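You operate a simulated robot arm through the tools that you are given. There is no shell and no other tool.

Carry out the task below with a simulated two-armed robot. There is one attempt and no reset: what you move stays moved.

TASK
Open the check left drawer, take the medium metal weight from the inside of the check left drawer and leave it on the packing bench top, then shut the drawer. Then take the tape roll from the top of the run-off table and leave it on the lime flavour blank there. Then take the green cloth and put it on the check belt middle. Then take the blue ink pack and put it on the packing bench patch. Then take the tall setting block and put it on the orange flavour table aisle end. Keep to this order. Set down upright: blue ink pack.
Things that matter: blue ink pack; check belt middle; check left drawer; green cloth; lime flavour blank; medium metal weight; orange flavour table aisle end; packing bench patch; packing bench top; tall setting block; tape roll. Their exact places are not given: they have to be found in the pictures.

The check looks at the end state, three seconds after you hand in, the way a careful person would. Anything else that was tipped, shoved, dropped, spilled or broken makes it a failure. Flat cloth is picked up by pressing the open fingertips on it (5 to 10 N) and closing them slowly along it; thin cloth reads only 2 to 8 mm in the jaws.

THE ROBOT
Two 7-joint arms with fingered hands on one trunk, on a base that drives. Base frame: it is fixed to the floor where the robot stands at the start and does not move with it; the origin is under the middle of the robot, x ahead of it, y to its left, z up. Lengths are in cm, angles in rad, forces in N, time in s.
The left shoulder is at the start at [13.9, 12.5, 117.9], the right one opposite. With the tool pointing down near the work surface each hand reaches from about 10 to 86 cm from the robot's upright axis, wherever it stands, measured 20 degrees to its own side. Places, roughly: blue ink pack [175, -450, 75]; check belt middle [40, -620, 80]; check left drawer [160, -350, 70]; green cloth (11x7x4 cm) [140, -420, 80]; lime flavour blank [225, -375, 75]; medium metal weight [150, -350, 75]; orange flavour table aisle end [-550, -1170, 90]; packing bench patch [-140, -180, 80]; packing bench top [-160, -180, 80]; tall setting block [-325, -800, 100]; tape roll (10x10x5 cm) [170, -340, 80]. Payload 3.7 kg a hand.
The tool frame of a hand sits at the grasp point between the pads (the TCP): z along the fingers, y along the line on which they close. The tips reach 2.5 cm beyond it. The gripper opens to 8.8 cm. The gripper's body begins 2.9 cm behind the TCP. The gripper is a hand of 5 fingers: y runs from the thumb to the fingers, the wrist lies at [-1.3, -9.7, -16.2] in the tool frame.
Orientation is told as [roll, pitch, yaw] about the base's x, y, z axes, in that order, counted from this pose: with the fingers straight down and the wrist toward the robot, the tool's x, y and z point along [0, 1, 0], [1, 0, 0] and [0, 0, -1] of the base frame.

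THE INTERFACE
- The arms move only by the tool drive_tool. It takes "left_moves", "right_moves" or both (then of equal length, played together; a hand with none holds still); each is a list of rows, each an object of numbers (a shift or turn left out is 0): "x", "y", "z": the shift along the tool's x, y, z in mm; "wx", "wy", "wz": the turn, a rotation vector about the tool's x, y, z in rad. In form: [{"x": .., "y": .., "z": .., "wx": .., "wy": .., "wz": ..}, ...]. A call has 1 to 20 rows; each row shifts and turns the commanded pose from where the row before left it, along the tool's axes as they then stand. Rows are played at 5 a second. More than 5 cm and 0.15 rad between two rows, and nothing of the call is played. A pose out of reach is approached as far as the arm can. The call stops where the force on the tool passes 40 N (or 10 N more than at its start, if that is more) or the arm is blocked; 0.2 s more then pass. In this call time passes only in rows, and 0.2 s behind the last. The reply holds the time, the measured pose of the TCP, the force on the tool along the base axes, the opening and the grip force, in the units named above and with some noise, with the torque about the TCP (base axes, N m) and any sound that the robot's microphone picked up.
- Cameras (640 x 400 px; columns grow to the right, rows downward): "scene" is now at [23.68, -0.5, 131.16]; the picture's right is [-0.06, -1.00, 0.00], its down [-0.65, 0.04, -0.75] and it looks along [0.75, -0.05, -0.66] (base axes); focal length 269 px, centre (320, 200). "left" rides on the left gripper at [-5.9, -7.9, -10.5] in its tool frame; the picture's right is [-0.73, -0.32, 0.61], its down [0.62, -0.68, 0.38] and it looks along [0.29, 0.66, 0.70] (tool axes); focal length 234 px, centre (320, 200). "right" rides on the right gripper at [5.9, -7.9, -10.5] in its tool frame; the picture's right is [-0.73, 0.32, -0.61], its down [-0.62, -0.68, 0.38] and it looks along [-0.29, 0.66, 0.70] (tool axes); focal length 234 px, centre (320, 200).
- snapshot(camera): a new picture of that camera. The clock stands still meanwhile.
- raise_lower(by): slides the trunk up (or, below 0, down) by that many cm; the arms and the scene camera ride with it, the base frame stays. It gives what a move gives, with no picture.
- roll_base(legs): drives the robot by 1 to 6 legs, each [ahead, left, turn to the left] in cm, cm and rad, along the robot's own axes; the way and the turn of a leg run together, so that a leg with both is an arc; at most 150 cm and 3.142 rad a leg. The arms and the cameras ride along, it lands a little off, and it stops where it bumps. It gives what a move gives.
- move_fingers(index, middle, ring, little, thumb_bend, thumb_turn, hand): sets how far each is bent, from 0 (flat) to 100 (curled in); at 30 the hand is open as for a grip, at 70 the pads meet at the TCP. One left out holds its place. A second passes; each finger stops where it meets its share of the squeeze, and holds until it gets a number again. It is the only way to open and close the hand. It gives what a move gives, with no picture; readings hold the bend of each and the force on index, middle, ring, little, thumb and palm. thumb_turn goes from beside the hand (0) to across from the fingers (100), as for a grip.
- turn_head(pan, tilt): turns the head with the scene camera to pan (to the left, within 1.396 rad either way) and tilt (down, from -0.506 to 1.204), counted from straight ahead of the robot. It gives what a move gives.
- pixel_to_xyz(camera, pixels): for up to 12 pixels [column, row] of the newest picture of that camera ("zoom" is the newest enlarged one), the place [x, y, z] in the base frame of the surface seen there, good to about 0.2 cm. The clock stands still meanwhile.
- zoom(camera, box): a new picture of the part [left, top, right, bottom] of that camera's present view, enlarged. The clock stands still meanwhile.
- job_done(): hands the job in; it is judged then, once.

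Leave the grippers open and the arms clear of the work at the hand-in unless told otherwise.

The tools are called after "Call:" by a JSON object that holds its "op" and its "data". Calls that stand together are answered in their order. drive_tool: Moves the arms, as the interface text tells. Its arguments: {"type":"object","properties":{"left_moves":{"type":"array","items":{"type":"object","properties":{"x":{"type":"number"},"y":{"type":"number"},"z":{"type":"number"},"wx":{"type":"number"},"wy":{"type":"number"},"wz":{"type":"number"}}}},"right_moves":{"type":"array","items":{"type":"object","properties":{"x":{"type":"number"},"y":{"type":"number"},"z":{"type":"number"},"wx":{"type":"number"},"wy":{"type":"number"},"wz":{"type":"number"}}}}},"required":[]} The other tools are called the same way: raise_lower (by) slides the trunk up or down; move_fingers (index, middle, ring, little, thumb_bend, thumb_turn, hand) moves the fingers one by one; roll_base (legs) drives the base; turn_head (pan, tilt) turns the head that bears the scene camera; snapshot (camera) takes a picture; pixel_to_xyz (camera, pixels) gives the place of the surface under pixels of a picture; zoom (camera, box) takes an enlarged picture of a part of a camera's view; job_done () hands the job in.

At the start:

```text
time_s: 0.0
left_ee_pos: [54.67, 24.16, 99.79]
left_tool_rot: [0.0, 0.0, -0.001]
left_force: [-0.2, -0.2, -0.7]
left_ft_torque: [0.01, -0.01, -0.01]
left_width: 8.76
left_grip_force: 0.0
left_shape: jaw
left_bend: [30.0, 30.0, 30.0, 30.0, 30.0, 98.0]
left_finger forces: [0.1, 0.0, 0.0, 0.0, 0.1, 0.0]
right_ee_pos: [49.6, -16.73, 107.81]
right_tool_rot: [-0.001, 0.001, 0.0]
right_force: [-0.6, -0.2, 0.1]
right_ft_torque: [0.03, 0.02, 0.04]
right_width: 8.76
right_grip_force: 0.1
right_shape: jaw
right_bend: [30.0, 30.0, 30.0, 30.0, 30.0, 98.0]
right_finger forces: [0.0, 0.1, 0.0, 0.0, 0.1, 0.0]
trunk travel left (down, up): [-20.0, 21.5]
robot x, y, heading: [-0.15, -0.49, -0.0]
head pan, tilt: [-0.061, 0.716]
```

scene: 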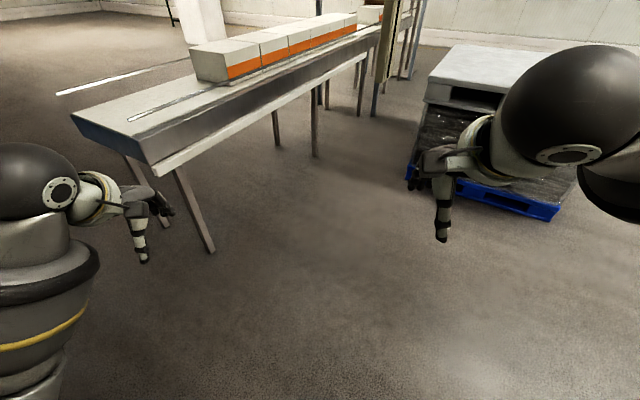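
right: 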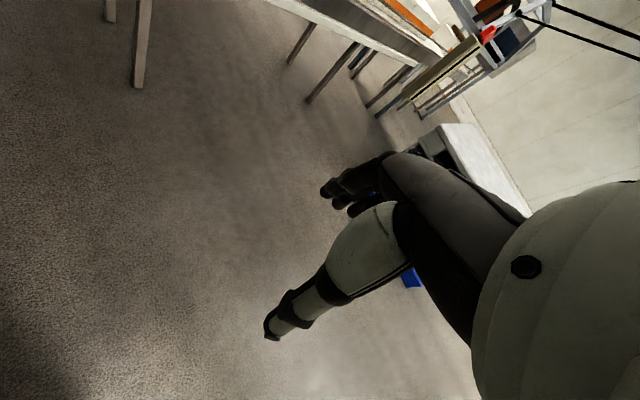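
left: 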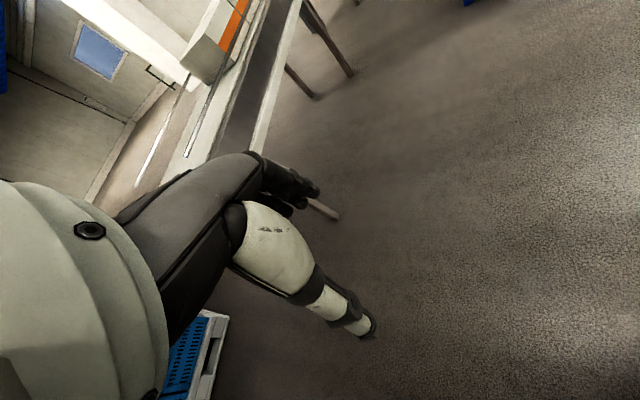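

I see a conveyor ahead, a pallet to the right. The check drawer should be about 350 cm to my right. I turn the head right to look at the route.

Call:
{"op": "turn_head", "data": {"pan": -1.2, "tilt": 0.3}}

Call:
{"op": "snapshot", "data": {"camera": "scene"}}

```text
time_s: 1.4
left_ee_pos: [54.72, 24.17, 99.75]
left_tool_rot: [0.0, 0.0, 0.001]
left_force: [-0.3, -0.3, -0.2]
left_ft_torque: [0.01, 0.02, -0.03]
left_width: 8.78
left_grip_force: 0.0
left_shape: jaw
left_bend: [30.0, 30.0, 30.0, 30.0, 30.0, 98.0]
left_finger forces: [0.0, 0.0, 0.0, 0.0, 0.0, 0.1]
right_ee_pos: [49.58, -16.72, 107.86]
right_tool_rot: [-0.001, 0.0, 0.001]
right_force: [-0.3, -0.3, -0.7]
right_ft_torque: [0.02, 0.02, -0.02]
right_width: 8.75
right_grip_force: 0.1
right_shape: jaw
right_bend: [30.0, 30.0, 30.0, 30.0, 30.0, 98.0]
right_finger forces: [0.1, 0.1, 0.1, 0.0, 0.0, 0.0]
trunk travel left (down, up): [-20.0, 21.5]
robot x, y, heading: [0.1, 0.23, -0.001]
head pan, tilt: [-1.201, 0.3]
```

```text
taken
```

scene: 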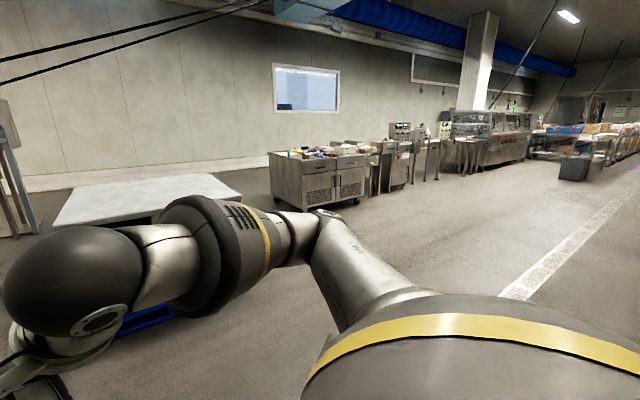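

A cabinet with drawers is at about (315,175), a line of machines runs behind it. I measure some points and zoom in.

Call:
{"op": "zoom", "data": {"camera": "scene", "box": [250, 110, 450, 235]}}

Call:
{"op": "pixel_to_xyz", "data": {"camera": "scene", "pixels": [[272, 155], [302, 163], [362, 160], [303, 203], [360, 200], [150, 190], [190, 178], [400, 130], [480, 150], [570, 165], [540, 260], [360, 220]]}}

```text
3.20 times, centred on (350, 172) of scene
```

zoom: 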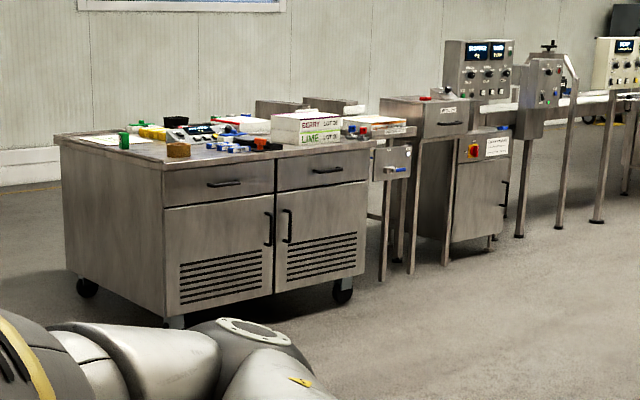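

```text
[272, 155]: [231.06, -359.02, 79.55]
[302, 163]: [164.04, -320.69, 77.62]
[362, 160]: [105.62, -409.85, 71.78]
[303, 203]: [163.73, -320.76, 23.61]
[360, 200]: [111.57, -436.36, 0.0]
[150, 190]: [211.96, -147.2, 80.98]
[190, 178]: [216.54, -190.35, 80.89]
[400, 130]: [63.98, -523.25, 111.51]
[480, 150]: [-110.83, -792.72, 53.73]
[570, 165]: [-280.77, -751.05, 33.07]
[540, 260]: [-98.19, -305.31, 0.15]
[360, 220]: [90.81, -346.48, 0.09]
```

The cabinet ahead-right has its front-left corner at about (164,-321), face running along (-0.49,-0.87), so I'll approach it at heading about -0.51. The path is clear of the pallet (corner near (138,-159)). I drive partway and look.

Call:
{"op": "roll_base", "data": {"legs": [[0, 0, -0.51], [90, -120, 0], [90, -120, 0]]}}

Call:
{"op": "turn_head", "data": {"pan": 0, "tilt": 0.45}}

Call:
{"op": "snapshot", "data": {"camera": "scene"}}

```text
time_s: 24.0
left_ee_pos: [97.4, -304.65, 99.75]
left_tool_rot: [0.0, 0.0, -0.525]
left_force: [-0.1, -0.6, 0.1]
left_ft_torque: [-0.02, -0.02, 0.04]
left_width: 8.75
left_grip_force: 0.2
left_shape: jaw
left_bend: [30.0, 30.0, 30.0, 30.0, 30.0, 98.0]
left_finger forces: [0.0, 0.0, 0.1, 0.0, 0.1, 0.0]
right_ee_pos: [72.45, -337.6, 107.67]
right_tool_rot: [0.0, 0.0, -0.523]
right_force: [0.6, -0.7, -0.2]
right_ft_torque: [-0.02, 0.01, -0.03]
right_width: 8.76
right_grip_force: 0.0
right_shape: jaw
right_bend: [30.0, 30.0, 30.0, 30.0, 30.0, 98.0]
right_finger forces: [0.1, 0.1, 0.0, 0.0, 0.0, 0.1]
trunk travel left (down, up): [-20.0, 21.5]
robot x, y, heading: [37.63, -297.89, -0.527]
head pan, tilt: [-1.201, 0.3]
```

```text
time_s: 25.4
left_ee_pos: [97.34, -304.75, 99.76]
left_tool_rot: [0.001, 0.001, -0.523]
left_force: [0.0, -0.1, 0.7]
left_ft_torque: [-0.04, 0.02, 0.01]
left_width: 8.79
left_grip_force: 0.0
left_shape: jaw
left_bend: [30.0, 30.0, 30.0, 30.0, 30.0, 98.0]
left_finger forces: [0.0, 0.0, 0.0, 0.1, 0.0, 0.1]
right_ee_pos: [72.39, -337.61, 107.94]
right_tool_rot: [0.0, 0.0, -0.524]
right_force: [0.2, 0.4, 0.1]
right_ft_torque: [-0.01, -0.03, 0.0]
right_width: 8.77
right_grip_force: 0.0
right_shape: jaw
right_bend: [30.0, 30.0, 30.0, 30.0, 30.0, 98.0]
right_finger forces: [0.0, 0.0, 0.0, 0.1, 0.0, 0.0]
trunk travel left (down, up): [-20.0, 21.5]
robot x, y, heading: [38.05, -298.75, -0.526]
head pan, tilt: [0.0, 0.45]
```

```text
taken
```

scene: 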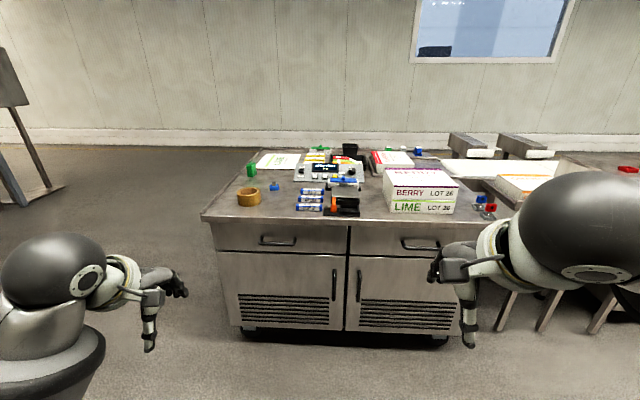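

I'm facing the cabinet. The left drawer has a handle at about (277,240). The tape roll is at (249,196). I zoom in on the table and measure points.

Call:
{"op": "zoom", "data": {"camera": "scene", "box": [200, 130, 360, 230]}}

Call:
{"op": "zoom", "data": {"camera": "scene", "box": [350, 130, 510, 230]}}

Call:
{"op": "pixel_to_xyz", "data": {"camera": "scene", "pixels": [[204, 217], [455, 223], [277, 240], [262, 238], [293, 239], [420, 243], [248, 191], [278, 160], [240, 155], [230, 235], [335, 235], [280, 228]]}}

```text
4.00 times, centred on (280, 180) of scene
```

zoom: 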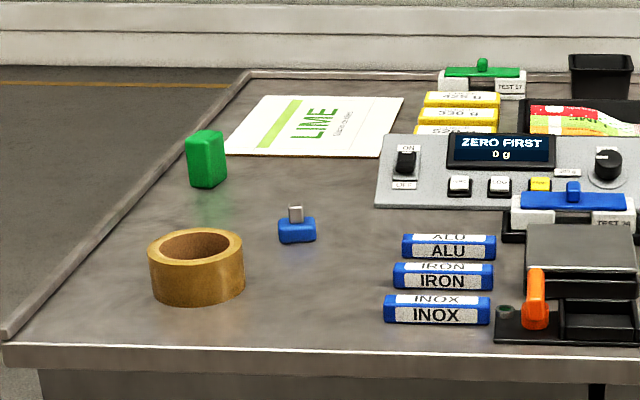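

```text
4.00 times, centred on (430, 180) of scene
```

zoom: 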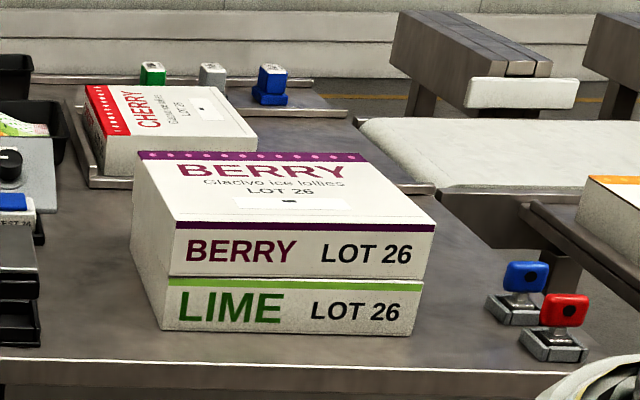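

```text
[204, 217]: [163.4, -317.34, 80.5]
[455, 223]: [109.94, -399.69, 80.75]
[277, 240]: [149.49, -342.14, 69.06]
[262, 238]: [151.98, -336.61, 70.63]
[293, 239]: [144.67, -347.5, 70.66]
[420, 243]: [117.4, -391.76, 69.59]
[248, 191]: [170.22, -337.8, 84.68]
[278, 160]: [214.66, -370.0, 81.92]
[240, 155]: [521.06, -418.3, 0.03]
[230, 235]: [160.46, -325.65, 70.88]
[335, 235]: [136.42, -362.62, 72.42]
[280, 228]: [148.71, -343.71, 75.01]
```

The lime blank is the white sheet near (278,160), the tape roll at (249,196). The face runs along (-0.545,-0.839), so I turn another -0.05 and drive ahead 45 cm so that the left hand sits in front of the left drawer handle.

Call:
{"op": "roll_base", "data": {"legs": [[0, 0, -0.05], [45, 0, 0]]}}

Call:
{"op": "turn_head", "data": {"pan": 0.3, "tilt": 0.8}}

Call:
{"op": "snapshot", "data": {"camera": "scene"}}

Call:
{"op": "snapshot", "data": {"camera": "left"}}

```text
time_s: 28.6
left_ee_pos: [134.7, -332.09, 99.73]
left_tool_rot: [-0.002, -0.001, -0.57]
left_force: [-0.4, 0.7, 0.2]
left_ft_torque: [-0.01, 0.02, 0.01]
left_width: 8.8
left_grip_force: 0.0
left_shape: jaw
left_bend: [30.0, 30.0, 30.0, 30.0, 30.0, 98.0]
left_finger forces: [0.0, 0.0, 0.1, 0.0, 0.0, 0.1]
right_ee_pos: [108.5, -363.65, 107.78]
right_tool_rot: [0.001, 0.0, -0.571]
right_force: [0.6, -0.4, -0.2]
right_ft_torque: [-0.02, 0.03, -0.04]
right_width: 8.78
right_grip_force: 0.0
right_shape: jaw
right_bend: [30.0, 30.0, 30.0, 30.0, 30.0, 98.0]
right_finger forces: [0.0, 0.0, 0.1, 0.1, 0.1, 0.0]
trunk travel left (down, up): [-20.0, 21.5]
robot x, y, heading: [75.63, -322.69, -0.566]
head pan, tilt: [0.0, 0.45]
```

```text
time_s: 29.4
left_ee_pos: [134.84, -332.02, 99.81]
left_tool_rot: [-0.001, 0.0, -0.571]
left_force: [0.0, 0.1, -0.4]
left_ft_torque: [-0.02, -0.05, -0.01]
left_width: 8.77
left_grip_force: 0.1
left_shape: jaw
left_bend: [30.0, 30.0, 30.0, 30.0, 30.0, 98.0]
left_finger forces: [0.0, 0.0, 0.1, 0.1, 0.2, 0.0]
right_ee_pos: [108.38, -363.61, 107.86]
right_tool_rot: [0.002, 0.001, -0.572]
right_force: [0.4, -0.4, 0.2]
right_ft_torque: [-0.03, 0.01, 0.02]
right_width: 8.76
right_grip_force: 0.1
right_shape: jaw
right_bend: [30.0, 30.0, 30.0, 30.0, 30.0, 98.0]
right_finger forces: [0.1, 0.0, 0.0, 0.0, 0.0, 0.0]
trunk travel left (down, up): [-20.0, 21.5]
robot x, y, heading: [75.79, -322.69, -0.569]
head pan, tilt: [0.3, 0.799]
```

```text
taken
```

scene: 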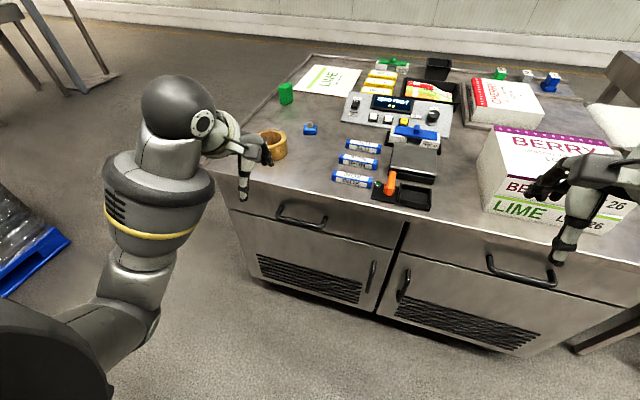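

```text
taken
```

left: 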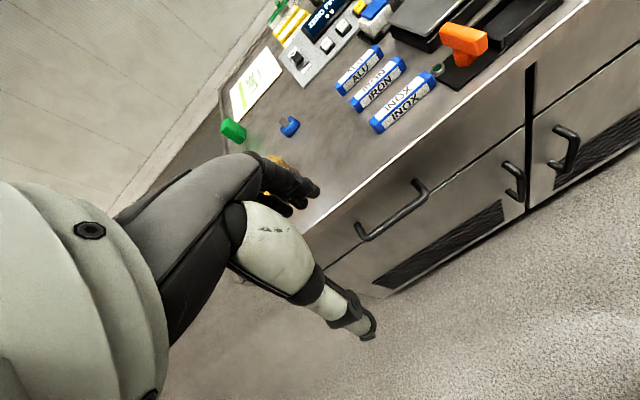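

Both drawer handles are visible; the left one spans (280,210)–(325,225). I zoom in on it and measure.

Call:
{"op": "zoom", "data": {"camera": "scene", "box": [240, 170, 360, 245]}}

Call:
{"op": "pixel_to_xyz", "data": {"camera": "scene", "pixels": [[278, 217], [290, 222], [300, 225], [310, 227], [321, 228], [300, 218], [281, 207], [326, 219], [300, 208], [340, 215], [260, 200], [240, 205]]}}

```text
5.33 times, centred on (300, 208) of scene
```

zoom: 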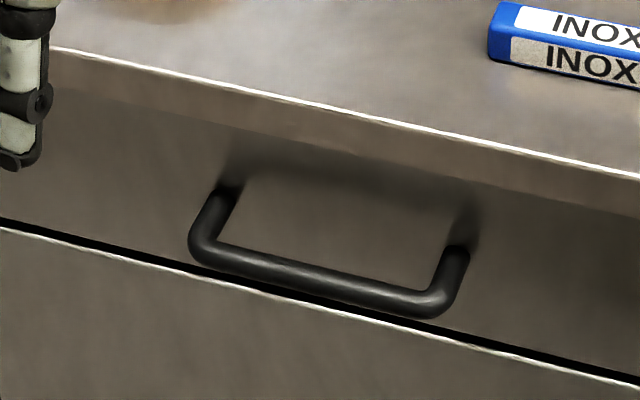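

```text
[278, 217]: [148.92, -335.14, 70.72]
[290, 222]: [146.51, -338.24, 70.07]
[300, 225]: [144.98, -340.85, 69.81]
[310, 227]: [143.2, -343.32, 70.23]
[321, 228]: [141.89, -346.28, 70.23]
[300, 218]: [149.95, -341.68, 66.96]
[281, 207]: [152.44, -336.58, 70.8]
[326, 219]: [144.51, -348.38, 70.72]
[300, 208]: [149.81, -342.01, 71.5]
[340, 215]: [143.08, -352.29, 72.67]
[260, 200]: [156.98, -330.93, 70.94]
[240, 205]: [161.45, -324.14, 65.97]
```

The bar sits about 4 cm off the face at z≈70, centre about (145.9,-341.0). I'll tip the left hand so the fingers point forward (thumb below, fingers above the bar). First rotation at the present safe height.

Call:
{"op": "drive_tool", "data": {"left_moves": [{"wx": -0.14}, {"wx": -0.14}, {"wx": -0.14}, {"wx": -0.14}, {"wx": -0.14}, {"wx": -0.14}, {"wx": -0.14}, {"wx": -0.14}, {"wx": -0.14}, {"wx": -0.14}]}}

Call:
{"op": "move_fingers", "data": {"hand": "left", "index": 42, "middle": 42, "ring": 42, "little": 42, "thumb_bend": 42}}

Call:
{"op": "snapshot", "data": {"camera": "scene"}}

Call:
{"op": "snapshot", "data": {"camera": "left"}}

```text
time_s: 31.6
left_ee_pos: [134.76, -331.87, 99.75]
left_tool_rot: [0.008, -1.402, -0.578]
left_force: [0.5, 0.1, 0.6]
left_ft_torque: [0.0, 0.04, 0.01]
left_width: 8.75
left_grip_force: 0.1
left_shape: jaw
left_bend: [30.0, 30.0, 30.0, 30.0, 30.0, 98.0]
left_finger forces: [0.1, 0.0, 0.1, 0.0, 0.0, 0.0]
right_ee_pos: [108.48, -363.6, 107.77]
right_tool_rot: [0.001, 0.0, -0.569]
right_force: [0.3, 1.0, 0.2]
right_ft_torque: [-0.06, 0.0, -0.02]
right_width: 8.78
right_grip_force: 0.1
right_shape: jaw
right_bend: [30.0, 30.0, 30.0, 30.0, 30.0, 98.0]
right_finger forces: [0.0, 0.0, 0.0, 0.0, 0.1, 0.0]
trunk travel left (down, up): [-20.0, 21.5]
robot x, y, heading: [75.59, -322.73, -0.568]
head pan, tilt: [0.3, 0.799]
```

```text
time_s: 32.6
left_ee_pos: [134.92, -332.01, 99.74]
left_tool_rot: [-0.001, -1.398, -0.569]
left_force: [-0.5, -0.2, -0.6]
left_ft_torque: [-0.02, -0.02, -0.02]
left_width: 5.97
left_grip_force: 0.0
left_shape: fingers
left_bend: [42.0, 42.0, 42.0, 42.0, 42.0, 98.0]
left_finger forces: [0.0, 0.0, 0.0, 0.0, 0.0, 0.0]
right_ee_pos: [108.47, -363.62, 107.9]
right_tool_rot: [0.001, 0.001, -0.572]
right_force: [0.5, 0.1, -0.5]
right_ft_torque: [0.01, 0.04, 0.03]
right_width: 8.79
right_grip_force: 0.1
right_shape: jaw
right_bend: [30.0, 30.0, 30.0, 30.0, 30.0, 98.0]
right_finger forces: [0.0, 0.0, 0.0, 0.1, 0.0, 0.1]
trunk travel left (down, up): [-20.0, 21.5]
robot x, y, heading: [75.79, -322.58, -0.575]
head pan, tilt: [0.3, 0.799]
```

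```text
taken
```

scene: 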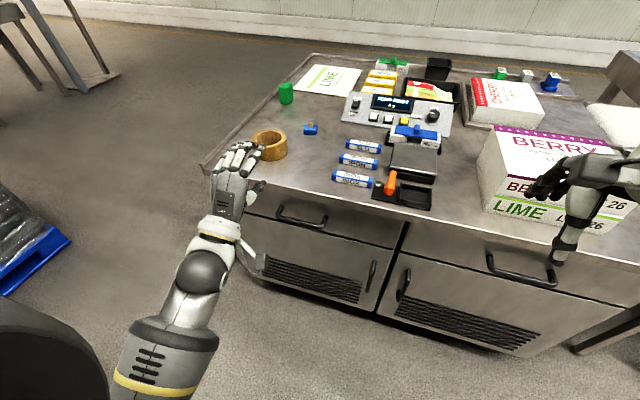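

```text
taken
```

left: 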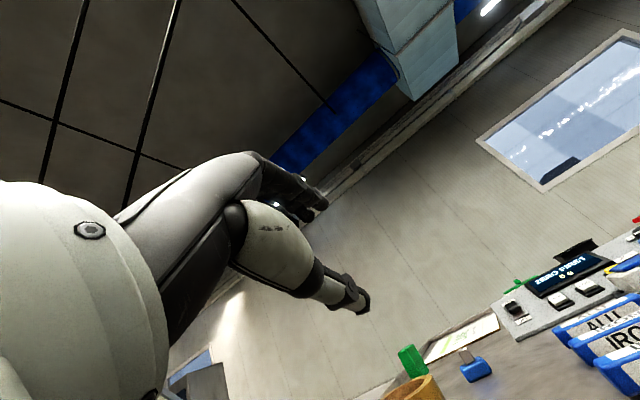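

The hand now points forward with thumb below. I lower it to bar height, about 10 cm in front of the bar.

Call:
{"op": "drive_tool", "data": {"left_moves": [{"x": -2, "y": -35.5, "z": 11.2}, {"x": -2, "y": -35.5, "z": 11.2}, {"x": -2, "y": -35.5, "z": 11.2}, {"x": -2, "y": -35.5, "z": 11.2}, {"x": -2, "y": -35.5, "z": 11.2}, {"x": -2, "y": -35.5, "z": 11.2}, {"x": -2, "y": -35.5, "z": 11.2}, {"x": -2, "y": -35.5, "z": 11.2}]}}

Call:
{"op": "snapshot", "data": {"camera": "scene"}}

Call:
{"op": "snapshot", "data": {"camera": "left"}}

```text
time_s: 34.4
left_ee_pos: [137.37, -335.48, 70.2]
left_tool_rot: [0.005, -1.399, -0.574]
left_force: [0.4, -0.1, 0.4]
left_ft_torque: [-0.06, -0.02, -0.02]
left_width: 5.98
left_grip_force: 0.0
left_shape: fingers
left_bend: [42.0, 42.0, 42.0, 42.0, 42.0, 98.0]
left_finger forces: [0.0, 0.1, 0.1, 0.1, 0.1, 0.0]
right_ee_pos: [108.35, -363.7, 107.72]
right_tool_rot: [0.0, -0.001, -0.572]
right_force: [0.4, -0.4, -0.4]
right_ft_torque: [-0.02, -0.03, 0.0]
right_width: 8.77
right_grip_force: 0.0
right_shape: jaw
right_bend: [30.0, 30.0, 30.0, 30.0, 30.0, 98.0]
right_finger forces: [0.0, 0.1, 0.1, 0.1, 0.0, 0.0]
trunk travel left (down, up): [-20.0, 21.5]
robot x, y, heading: [75.94, -322.48, -0.566]
head pan, tilt: [0.3, 0.799]
```

```text
taken
```

scene: 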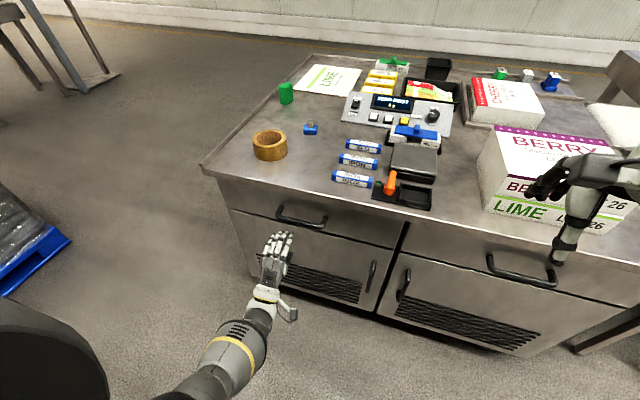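

```text
taken
```

left: 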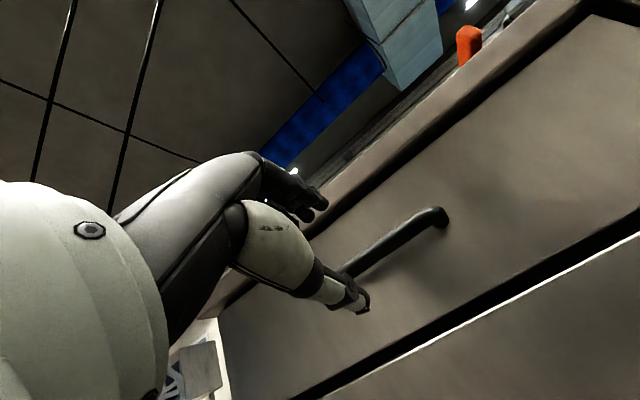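

The hand is level with the bar, 10 cm short. I move forward 9.5 cm so that the bar lies between thumb and fingers.

Call:
{"op": "drive_tool", "data": {"left_moves": [{"y": 3.3, "z": 18.7}, {"y": 3.3, "z": 18.7}, {"y": 3.3, "z": 18.7}, {"y": 3.3, "z": 18.7}, {"y": 3.3, "z": 18.7}]}}

Call:
{"op": "snapshot", "data": {"camera": "left"}}

Call:
{"op": "zoom", "data": {"camera": "scene", "box": [230, 180, 390, 280]}}

```text
time_s: 35.6
left_ee_pos: [144.49, -340.45, 71.44]
left_tool_rot: [0.001, -1.399, -0.572]
left_force: [-0.1, -0.1, 1.0]
left_ft_torque: [0.03, 0.0, 0.03]
left_width: 5.95
left_grip_force: 0.0
left_shape: fingers
left_bend: [42.0, 42.0, 42.0, 42.0, 42.0, 98.0]
left_finger forces: [0.1, 0.0, 0.1, 0.0, 0.0, 0.1]
left hand out of reach, approached as far as the arm can: row 4, 5
right_ee_pos: [108.53, -363.69, 107.76]
right_tool_rot: [-0.001, 0.001, -0.573]
right_force: [-0.2, 0.5, -0.4]
right_ft_torque: [-0.02, -0.01, 0.01]
right_width: 8.78
right_grip_force: 0.0
right_shape: jaw
right_bend: [30.0, 30.0, 30.0, 30.0, 30.0, 98.0]
right_finger forces: [0.0, 0.0, 0.0, 0.1, 0.0, 0.0]
trunk travel left (down, up): [-20.0, 21.5]
robot x, y, heading: [75.58, -322.44, -0.565]
head pan, tilt: [0.3, 0.799]
```

```text
taken
```

left: 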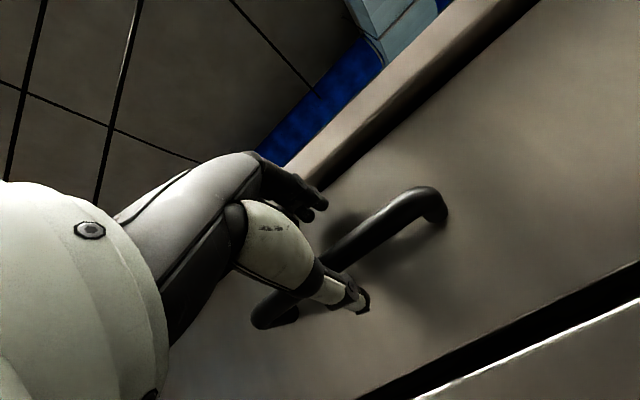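

```text
4.00 times, centred on (310, 230) of scene
```

zoom: 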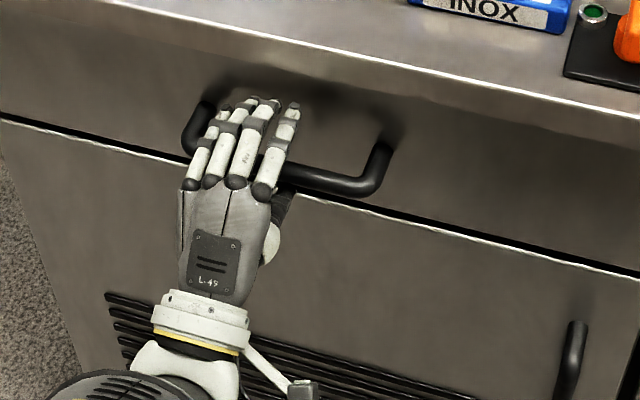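

The arm is at its reach limit about 1.5 cm short of centre. Fingers are above the bar, thumb below. I nudge the base ahead 1.2 cm.

Call:
{"op": "roll_base", "data": {"legs": [[1.2, 0, 0]]}}

Call:
{"op": "snapshot", "data": {"camera": "left"}}

```text
time_s: 36.3
left_ee_pos: [145.44, -340.92, 71.48]
left_tool_rot: [0.001, -1.399, -0.571]
left_force: [-0.2, 0.7, -1.0]
left_ft_torque: [0.04, -0.02, 0.0]
left_width: 5.99
left_grip_force: 0.0
left_shape: fingers
left_bend: [42.0, 42.0, 42.0, 42.0, 42.0, 98.0]
left_finger forces: [0.1, 0.1, 0.1, 0.0, 0.0, 0.1]
right_ee_pos: [109.45, -364.5, 107.75]
right_tool_rot: [-0.001, 0.0, -0.571]
right_force: [0.0, -0.4, -0.7]
right_ft_torque: [-0.02, 0.0, -0.01]
right_width: 8.79
right_grip_force: 0.1
right_shape: jaw
right_bend: [30.0, 30.0, 30.0, 30.0, 30.0, 98.0]
right_finger forces: [0.1, 0.1, 0.0, 0.0, 0.1, 0.0]
trunk travel left (down, up): [-20.0, 21.5]
robot x, y, heading: [76.81, -323.54, -0.569]
head pan, tilt: [0.3, 0.799]
```

```text
taken
```

left: 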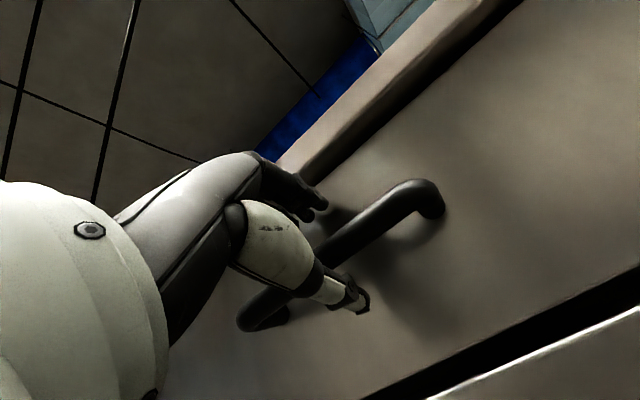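

The bar is between thumb and fingers but TCP is about 1.2 cm high. I lower the trunk 1.2 cm, then close the hand on the bar.

Call:
{"op": "raise_lower", "data": {"by": -1.2}}

Call:
{"op": "move_fingers", "data": {"hand": "left", "index": 70, "middle": 70, "ring": 70, "little": 70, "thumb_bend": 70}}

Call:
{"op": "snapshot", "data": {"camera": "left"}}

```text
time_s: 36.9
left_ee_pos: [145.58, -340.93, 70.46]
left_tool_rot: [0.001, -1.402, -0.572]
left_force: [-0.8, -0.6, 0.1]
left_ft_torque: [0.03, 0.04, 0.0]
left_width: 5.99
left_grip_force: 0.1
left_shape: fingers
left_bend: [42.0, 42.0, 42.0, 42.0, 42.0, 98.0]
left_finger forces: [0.0, 0.0, 0.0, 0.0, 0.0, 0.0]
right_ee_pos: [109.34, -364.23, 106.62]
right_tool_rot: [0.0, -0.001, -0.573]
right_force: [0.1, 1.0, 0.1]
right_ft_torque: [-0.01, -0.03, -0.03]
right_width: 8.76
right_grip_force: 0.2
right_shape: jaw
right_bend: [30.0, 30.0, 30.0, 30.0, 30.0, 98.0]
right_finger forces: [0.0, 0.0, 0.1, 0.1, 0.0, 0.0]
trunk travel left (down, up): [-18.8, 22.7]
robot x, y, heading: [76.83, -323.34, -0.57]
head pan, tilt: [0.3, 0.799]
```

```text
time_s: 37.9
left_ee_pos: [145.5, -340.96, 70.3]
left_tool_rot: [0.001, -1.398, -0.572]
left_force: [1.8, -0.2, -1.7]
left_ft_torque: [0.03, -0.03, 0.02]
left_width: 0.17
left_grip_force: 1.4
left_shape: fingers
left_bend: [70.0, 70.0, 70.0, 69.0, 68.0, 98.0]
left_finger forces: [0.1, 0.0, 0.0, 0.9, 2.5, 0.0]
right_ee_pos: [109.43, -364.26, 106.59]
right_tool_rot: [0.0, -0.001, -0.57]
right_force: [0.2, 0.3, -0.2]
right_ft_torque: [-0.01, 0.01, 0.01]
right_width: 8.77
right_grip_force: 0.0
right_shape: jaw
right_bend: [30.0, 30.0, 30.0, 30.0, 30.0, 98.0]
right_finger forces: [0.0, 0.0, 0.0, 0.0, 0.0, 0.1]
trunk travel left (down, up): [-18.8, 22.7]
robot x, y, heading: [76.43, -323.42, -0.566]
head pan, tilt: [0.3, 0.799]
```

```text
taken
```

left: 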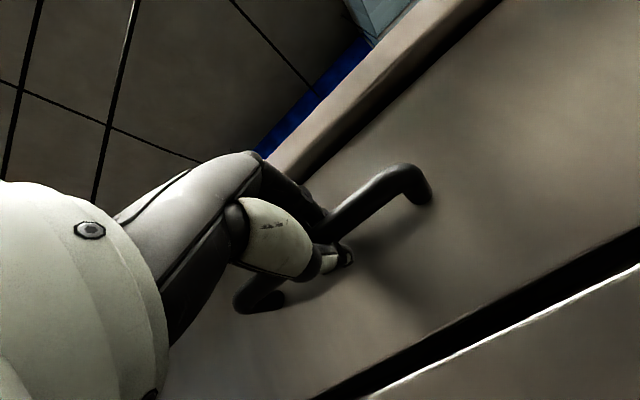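

The fingers have wrapped the bar. I pull straight back, 6 cm, slowly.

Call:
{"op": "drive_tool", "data": {"left_moves": [{"y": -1.7, "z": -9.85}, {"y": -1.7, "z": -9.85}, {"y": -1.7, "z": -9.85}, {"y": -1.7, "z": -9.85}, {"y": -1.7, "z": -9.85}, {"y": -1.7, "z": -9.85}]}}

Call:
{"op": "snapshot", "data": {"camera": "scene"}}

```text
time_s: 39.3
left_ee_pos: [140.46, -337.77, 70.5]
left_tool_rot: [-0.002, -1.397, -0.569]
left_force: [0.4, 0.1, -0.2]
left_ft_torque: [0.06, -0.04, 0.02]
left_width: 0.23
left_grip_force: 2.0
left_shape: fingers
left_bend: [70.0, 70.0, 69.0, 69.0, 67.0, 97.0]
left_finger forces: [0.1, 0.0, 0.3, 1.8, 2.6, 0.0]
right_ee_pos: [109.44, -364.26, 106.59]
right_tool_rot: [0.0, 0.001, -0.571]
right_force: [0.7, 0.6, -0.8]
right_ft_torque: [0.03, 0.01, 0.0]
right_width: 8.75
right_grip_force: 0.1
right_shape: jaw
right_bend: [30.0, 30.0, 30.0, 30.0, 30.0, 98.0]
right_finger forces: [0.0, 0.1, 0.0, 0.0, 0.0, 0.0]
trunk travel left (down, up): [-18.8, 22.7]
robot x, y, heading: [76.83, -323.36, -0.57]
head pan, tilt: [0.3, 0.799]
```

```text
taken
```

scene: 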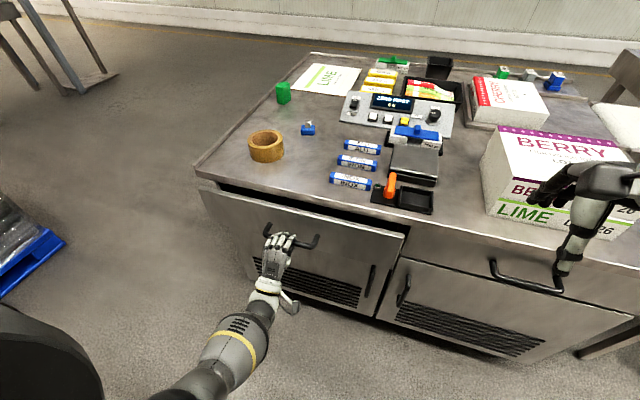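

The drawer comes out freely. I pull another 14 cm.

Call:
{"op": "drive_tool", "data": {"left_moves": [{"y": -2.4, "z": -13.8}, {"y": -2.4, "z": -13.8}, {"y": -2.4, "z": -13.8}, {"y": -2.4, "z": -13.8}, {"y": -2.4, "z": -13.8}, {"y": -2.4, "z": -13.8}, {"y": -2.4, "z": -13.8}, {"y": -2.4, "z": -13.8}, {"y": -2.4, "z": -13.8}, {"y": -2.4, "z": -13.8}]}}

Call:
{"op": "snapshot", "data": {"camera": "scene"}}

```text
time_s: 41.5
left_ee_pos: [128.69, -330.13, 70.37]
left_tool_rot: [0.001, -1.401, -0.572]
left_force: [-0.7, 1.1, 1.1]
left_ft_torque: [0.09, -0.04, 0.01]
left_width: 0.23
left_grip_force: 2.7
left_shape: fingers
left_bend: [70.0, 70.0, 69.0, 69.0, 67.0, 97.0]
left_finger forces: [0.1, 0.0, 0.4, 1.9, 2.5, 0.1]
right_ee_pos: [109.46, -364.26, 106.59]
right_tool_rot: [0.001, -0.001, -0.57]
right_force: [-0.9, 0.2, 0.4]
right_ft_torque: [-0.02, -0.04, 0.0]
right_width: 8.79
right_grip_force: 0.1
right_shape: jaw
right_bend: [30.0, 30.0, 30.0, 30.0, 30.0, 98.0]
right_finger forces: [0.0, 0.1, 0.0, 0.1, 0.1, 0.0]
trunk travel left (down, up): [-18.8, 22.7]
robot x, y, heading: [77.03, -323.55, -0.564]
head pan, tilt: [0.3, 0.799]
```

```text
taken
```

scene: 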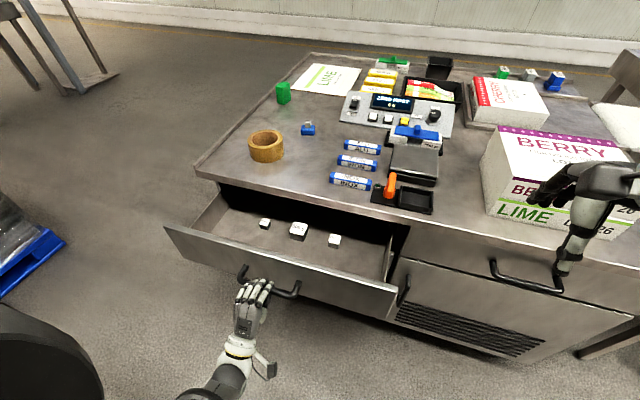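

Three weights are in the drawer at (265,223), (299,231), (334,239). I zoom in and measure them.

Call:
{"op": "zoom", "data": {"camera": "scene", "box": [230, 190, 390, 290]}}

Call:
{"op": "pixel_to_xyz", "data": {"camera": "scene", "pixels": [[265, 222], [299, 230], [335, 239], [299, 238], [280, 240], [350, 255], [320, 225], [240, 215], [299, 225]]}}

```text
4.00 times, centred on (310, 240) of scene
```

zoom: 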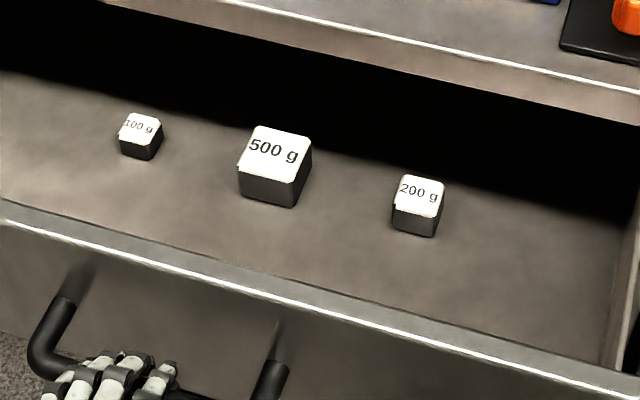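

```text
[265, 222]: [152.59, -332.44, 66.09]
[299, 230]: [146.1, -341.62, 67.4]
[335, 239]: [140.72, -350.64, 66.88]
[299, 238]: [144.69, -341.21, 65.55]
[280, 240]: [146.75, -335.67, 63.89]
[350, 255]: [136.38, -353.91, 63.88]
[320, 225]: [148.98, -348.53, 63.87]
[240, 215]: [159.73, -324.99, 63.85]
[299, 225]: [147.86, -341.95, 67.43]
```

Labels: 100 g (left), 500 g (middle, largest), 200 g (right). The medium one is the 200 g, at about (140.7,-350.6). It is still right under the table edge, so the drawer must open about 12 cm more. I back the base off 12 cm while holding the handle.

Call:
{"op": "roll_base", "data": {"legs": [[-12, 0, 0]]}}

Call:
{"op": "snapshot", "data": {"camera": "scene"}}

```text
time_s: 42.8
left_ee_pos: [118.49, -323.64, 70.34]
left_tool_rot: [-0.002, -1.399, -0.571]
left_force: [-0.2, 0.6, -2.8]
left_ft_torque: [0.01, -0.04, 0.02]
left_width: 0.15
left_grip_force: 1.6
left_shape: fingers
left_bend: [70.0, 70.0, 70.0, 69.0, 68.0, 97.0]
left_finger forces: [0.0, 0.0, 0.1, 0.9, 3.0, 0.0]
right_ee_pos: [99.35, -357.78, 106.62]
right_tool_rot: [-0.001, 0.0, -0.572]
right_force: [0.2, -0.3, 0.8]
right_ft_torque: [-0.01, -0.01, 0.02]
right_width: 8.77
right_grip_force: 0.0
right_shape: jaw
right_bend: [30.0, 30.0, 30.0, 30.0, 30.0, 98.0]
right_finger forces: [0.1, 0.0, 0.0, 0.1, 0.0, 0.0]
trunk travel left (down, up): [-18.8, 22.7]
robot x, y, heading: [66.41, -317.25, -0.571]
head pan, tilt: [0.3, 0.799]
```

```text
taken
```

scene: 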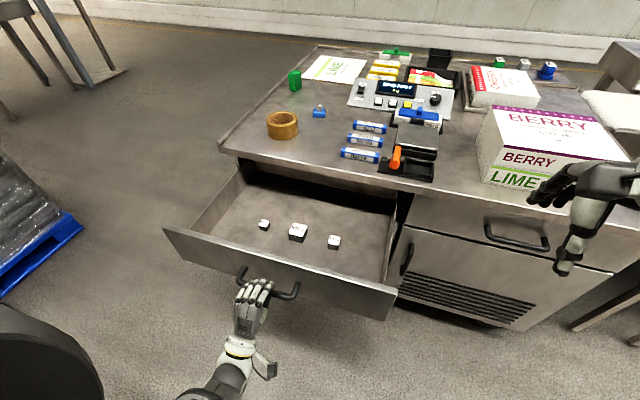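

The drawer is open about 31 cm. I open the hand and withdraw straight back.

Call:
{"op": "move_fingers", "data": {"hand": "left", "index": 38, "middle": 38, "ring": 38, "little": 38, "thumb_bend": 38}}

Call:
{"op": "drive_tool", "data": {"left_moves": [{"y": -2.6, "z": -14.8}, {"y": -2.6, "z": -14.8}, {"y": -2.6, "z": -14.8}, {"y": -2.6, "z": -14.8}, {"y": -2.6, "z": -14.8}]}}

Call:
{"op": "snapshot", "data": {"camera": "scene"}}

```text
time_s: 43.8
left_ee_pos: [118.75, -323.64, 70.3]
left_tool_rot: [-0.001, -1.4, -0.571]
left_force: [0.4, 0.5, 0.2]
left_ft_torque: [-0.01, 0.0, -0.02]
left_width: 6.76
left_grip_force: 0.2
left_shape: fingers
left_bend: [38.0, 38.0, 38.0, 38.0, 38.0, 97.0]
left_finger forces: [0.1, 0.0, 0.0, 0.1, 0.0, 0.1]
right_ee_pos: [99.37, -357.87, 106.55]
right_tool_rot: [-0.001, 0.001, -0.57]
right_force: [-0.5, 0.0, 0.4]
right_ft_torque: [0.0, 0.0, -0.02]
right_width: 8.76
right_grip_force: 0.1
right_shape: jaw
right_bend: [30.0, 30.0, 30.0, 30.0, 30.0, 98.0]
right_finger forces: [0.1, 0.1, 0.0, 0.1, 0.0, 0.1]
trunk travel left (down, up): [-18.8, 22.7]
robot x, y, heading: [66.85, -316.93, -0.573]
head pan, tilt: [0.3, 0.799]
```

```text
time_s: 45.0
left_ee_pos: [112.24, -319.59, 70.23]
left_tool_rot: [-0.001, -1.4, -0.571]
left_force: [-0.2, 0.1, 0.3]
left_ft_torque: [0.03, 0.02, 0.01]
left_width: 6.73
left_grip_force: 0.1
left_shape: fingers
left_bend: [38.0, 38.0, 38.0, 38.0, 38.0, 97.0]
left_finger forces: [0.0, 0.1, 0.0, 0.1, 0.0, 0.0]
right_ee_pos: [99.49, -357.7, 106.64]
right_tool_rot: [0.0, 0.0, -0.571]
right_force: [0.7, 0.7, 0.2]
right_ft_torque: [0.01, 0.02, -0.01]
right_width: 8.75
right_grip_force: 0.1
right_shape: jaw
right_bend: [30.0, 30.0, 30.0, 30.0, 30.0, 98.0]
right_finger forces: [0.0, 0.1, 0.1, 0.0, 0.0, 0.0]
trunk travel left (down, up): [-18.8, 22.7]
robot x, y, heading: [66.4, -317.52, -0.57]
head pan, tilt: [0.3, 0.799]
```

```text
taken
```

scene: 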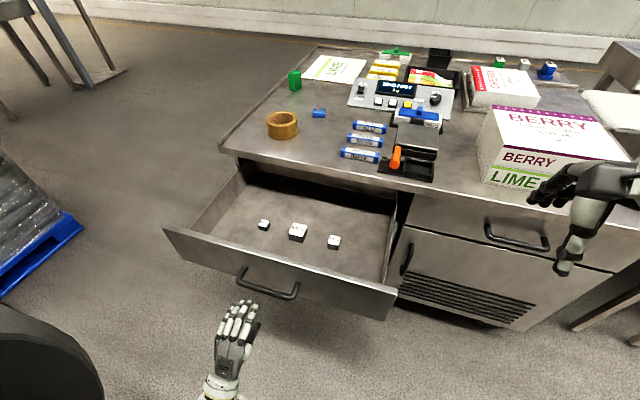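

The hand is clear. I raise it 30 cm, turn it back to pointing down, and re-measure the weights.

Call:
{"op": "drive_tool", "data": {"left_moves": [{"y": 36.5, "z": -6.3}, {"y": 36.5, "z": -6.3}, {"y": 36.5, "z": -6.3}, {"y": 36.5, "z": -6.3}, {"y": 36.5, "z": -6.3}, {"y": 36.5, "z": -6.3}, {"y": 36.5, "z": -6.3}, {"y": 36.5, "z": -6.3}, {"wx": 0.14}, {"wx": 0.14}, {"wx": 0.14}, {"wx": 0.14}, {"wx": 0.14}, {"wx": 0.14}, {"wx": 0.14}, {"wx": 0.14}, {"wx": 0.14}, {"wx": 0.14}]}}

Call:
{"op": "zoom", "data": {"camera": "scene", "box": [250, 200, 370, 275]}}

Call:
{"op": "pixel_to_xyz", "data": {"camera": "zoom", "pixels": [[440, 205], [410, 210], [475, 215], [445, 190], [440, 220], [440, 240], [400, 270], [500, 240], [255, 170], [70, 130]]}}

```text
time_s: 48.8
left_ee_pos: [119.22, -319.66, 86.21]
left_tool_rot: [0.0, 0.003, -0.571]
left_force: [-0.2, 0.5, -1.2]
left_ft_torque: [-0.01, 0.0, -0.02]
left_width: 6.78
left_grip_force: 0.0
left_shape: fingers
left_bend: [38.0, 38.0, 38.0, 38.0, 38.0, 97.0]
left_finger forces: [0.0, 0.1, 0.1, 0.0, 0.0, 0.0]
left hand out of reach, approached as far as the arm can: row 8, 9, 10, 11, 12, 13, 14, 15, 16
right_ee_pos: [99.36, -357.74, 106.59]
right_tool_rot: [-0.001, -0.001, -0.569]
right_force: [-0.1, 0.8, 0.1]
right_ft_torque: [-0.01, -0.03, 0.01]
right_width: 8.74
right_grip_force: 0.0
right_shape: jaw
right_bend: [30.0, 30.0, 30.0, 30.0, 30.0, 98.0]
right_finger forces: [0.0, 0.0, 0.1, 0.1, 0.0, 0.1]
trunk travel left (down, up): [-18.8, 22.7]
robot x, y, heading: [66.99, -316.8, -0.57]
head pan, tilt: [0.3, 0.799]
```

```text
5.33 times, centred on (310, 238) of scene
```

zoom: 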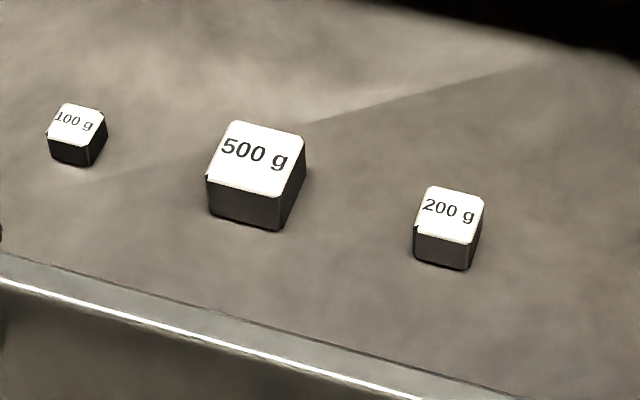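

```text
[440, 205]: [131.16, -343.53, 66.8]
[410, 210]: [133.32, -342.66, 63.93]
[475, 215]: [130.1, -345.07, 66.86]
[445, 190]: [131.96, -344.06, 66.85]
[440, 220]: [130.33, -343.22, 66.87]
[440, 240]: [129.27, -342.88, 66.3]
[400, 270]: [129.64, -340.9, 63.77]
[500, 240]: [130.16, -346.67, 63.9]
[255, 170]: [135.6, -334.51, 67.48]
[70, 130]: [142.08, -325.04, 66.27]
```

The 200 g weight's top centre is at about (130.6,-343.9,66.85), drawer floor 63.9. I move the left hand over it at the current height.

Call:
{"op": "drive_tool", "data": {"left_moves": [{"x": -20.1, "y": 32.4}, {"x": -20.1, "y": 32.4}, {"x": -20.1, "y": 32.4}, {"x": -20.1, "y": 32.4}, {"x": -20.1, "y": 32.4}, {"x": -20.1, "y": 32.4}, {"x": -20.1, "y": 32.4}]}}

Call:
{"op": "snapshot", "data": {"camera": "left"}}

Call:
{"op": "snapshot", "data": {"camera": "scene"}}

```text
time_s: 50.4
left_ee_pos: [130.81, -343.73, 86.01]
left_tool_rot: [0.001, 0.001, -0.571]
left_force: [0.5, 0.5, 0.4]
left_ft_torque: [-0.01, 0.0, 0.0]
left_width: 6.74
left_grip_force: 0.0
left_shape: fingers
left_bend: [38.0, 38.0, 38.0, 38.0, 38.0, 97.0]
left_finger forces: [0.0, 0.0, 0.0, 0.0, 0.0, 0.0]
right_ee_pos: [99.41, -357.82, 106.59]
right_tool_rot: [-0.001, 0.001, -0.571]
right_force: [0.0, 0.1, 0.7]
right_ft_torque: [0.01, -0.01, 0.02]
right_width: 8.77
right_grip_force: 0.1
right_shape: jaw
right_bend: [30.0, 30.0, 30.0, 30.0, 30.0, 98.0]
right_finger forces: [0.0, 0.0, 0.1, 0.1, 0.0, 0.1]
trunk travel left (down, up): [-18.8, 22.7]
robot x, y, heading: [66.76, -316.7, -0.57]
head pan, tilt: [0.3, 0.799]
```

```text
taken
```

left: 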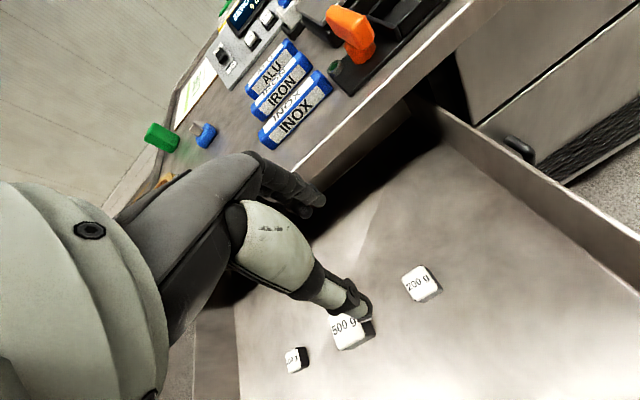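

```text
taken
```

scene: 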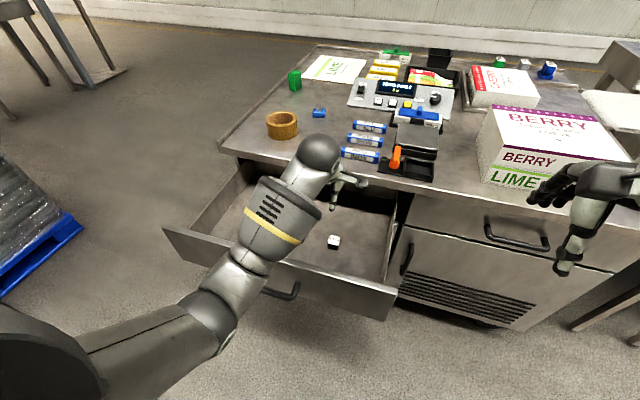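

The 200 g weight shows at (420,283) in the left picture, exactly where it should for being straight below the TCP. I descend 17 cm.

Call:
{"op": "drive_tool", "data": {"left_moves": [{"z": 34}, {"z": 34}, {"z": 34}, {"z": 34}, {"z": 30}]}}

Call:
{"op": "snapshot", "data": {"camera": "left"}}

```text
time_s: 51.6
left_ee_pos: [130.69, -343.91, 69.37]
left_tool_rot: [-0.001, -0.002, -0.571]
left_force: [-0.1, 0.3, 0.4]
left_ft_torque: [-0.02, 0.02, 0.01]
left_width: 6.75
left_grip_force: 0.1
left_shape: fingers
left_bend: [38.0, 38.0, 38.0, 38.0, 38.0, 97.0]
left_finger forces: [0.0, 0.0, 0.0, 0.0, 0.0, 0.0]
right_ee_pos: [99.43, -357.78, 106.57]
right_tool_rot: [0.001, 0.001, -0.57]
right_force: [-0.1, -0.4, -0.5]
right_ft_torque: [0.02, 0.03, 0.02]
right_width: 8.77
right_grip_force: 0.2
right_shape: jaw
right_bend: [30.0, 30.0, 30.0, 30.0, 30.0, 98.0]
right_finger forces: [0.1, 0.0, 0.0, 0.0, 0.0, 0.0]
trunk travel left (down, up): [-18.8, 22.7]
robot x, y, heading: [66.85, -317.11, -0.571]
head pan, tilt: [0.3, 0.799]
```

```text
taken
```

left: 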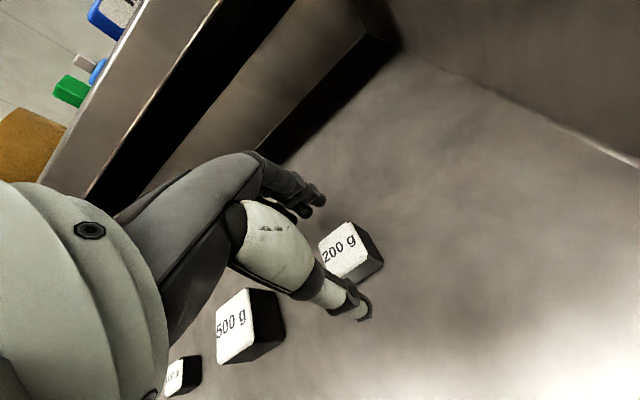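

The weight lies between thumb and fingers. I descend the last 2.6 cm gently and close.

Call:
{"op": "drive_tool", "data": {"left_moves": [{"z": 10}, {"z": 10}, {"z": 6}]}}

Call:
{"op": "move_fingers", "data": {"hand": "left", "index": 62, "middle": 62, "ring": 62, "little": 62, "thumb_bend": 62}}

Call:
{"op": "snapshot", "data": {"camera": "left"}}

```text
time_s: 52.4
left_ee_pos: [130.75, -343.66, 66.96]
left_tool_rot: [-0.001, 0.0, -0.571]
left_force: [0.5, 0.4, 0.9]
left_ft_torque: [-0.03, 0.0, 0.0]
left_width: 6.75
left_grip_force: 0.0
left_shape: fingers
left_bend: [38.0, 38.0, 38.0, 38.0, 38.0, 97.0]
left_finger forces: [0.1, 0.0, 0.1, 0.0, 0.0, 0.0]
right_ee_pos: [99.46, -357.82, 106.6]
right_tool_rot: [0.0, 0.002, -0.571]
right_force: [-0.8, 0.3, -0.5]
right_ft_torque: [0.0, -0.01, -0.01]
right_width: 8.78
right_grip_force: 0.1
right_shape: jaw
right_bend: [30.0, 30.0, 30.0, 30.0, 30.0, 98.0]
right_finger forces: [0.1, 0.0, 0.0, 0.0, 0.0, 0.0]
trunk travel left (down, up): [-18.8, 22.7]
robot x, y, heading: [66.63, -316.75, -0.573]
head pan, tilt: [0.3, 0.799]
```

```text
time_s: 53.4
left_ee_pos: [130.64, -343.77, 66.94]
left_tool_rot: [0.0, 0.001, -0.571]
left_force: [1.4, 0.6, -0.2]
left_ft_torque: [0.0, -0.03, 0.0]
left_width: 2.61
left_grip_force: 3.9
left_shape: fingers
left_bend: [58.0, 59.0, 62.0, 62.0, 57.0, 97.0]
left_finger forces: [2.2, 2.1, 0.1, 0.0, 4.1, 0.1]
right_ee_pos: [99.48, -357.8, 106.52]
right_tool_rot: [-0.001, -0.001, -0.572]
right_force: [0.8, -0.1, -0.4]
right_ft_torque: [-0.02, 0.0, -0.02]
right_width: 8.75
right_grip_force: 0.1
right_shape: jaw
right_bend: [30.0, 30.0, 30.0, 30.0, 30.0, 98.0]
right_finger forces: [0.0, 0.0, 0.0, 0.1, 0.0, 0.0]
trunk travel left (down, up): [-18.8, 22.7]
robot x, y, heading: [66.56, -316.91, -0.571]
head pan, tilt: [0.3, 0.799]
```

```text
taken
```

left: 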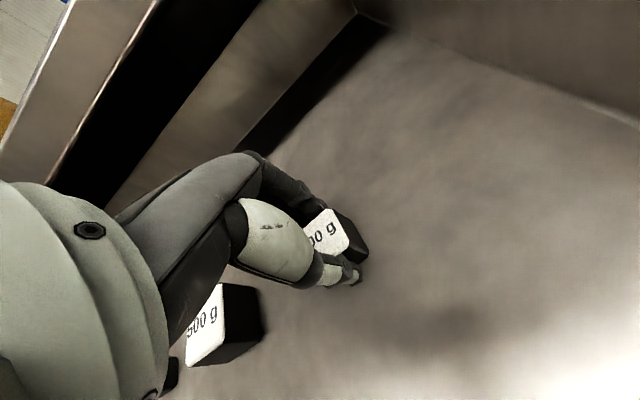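

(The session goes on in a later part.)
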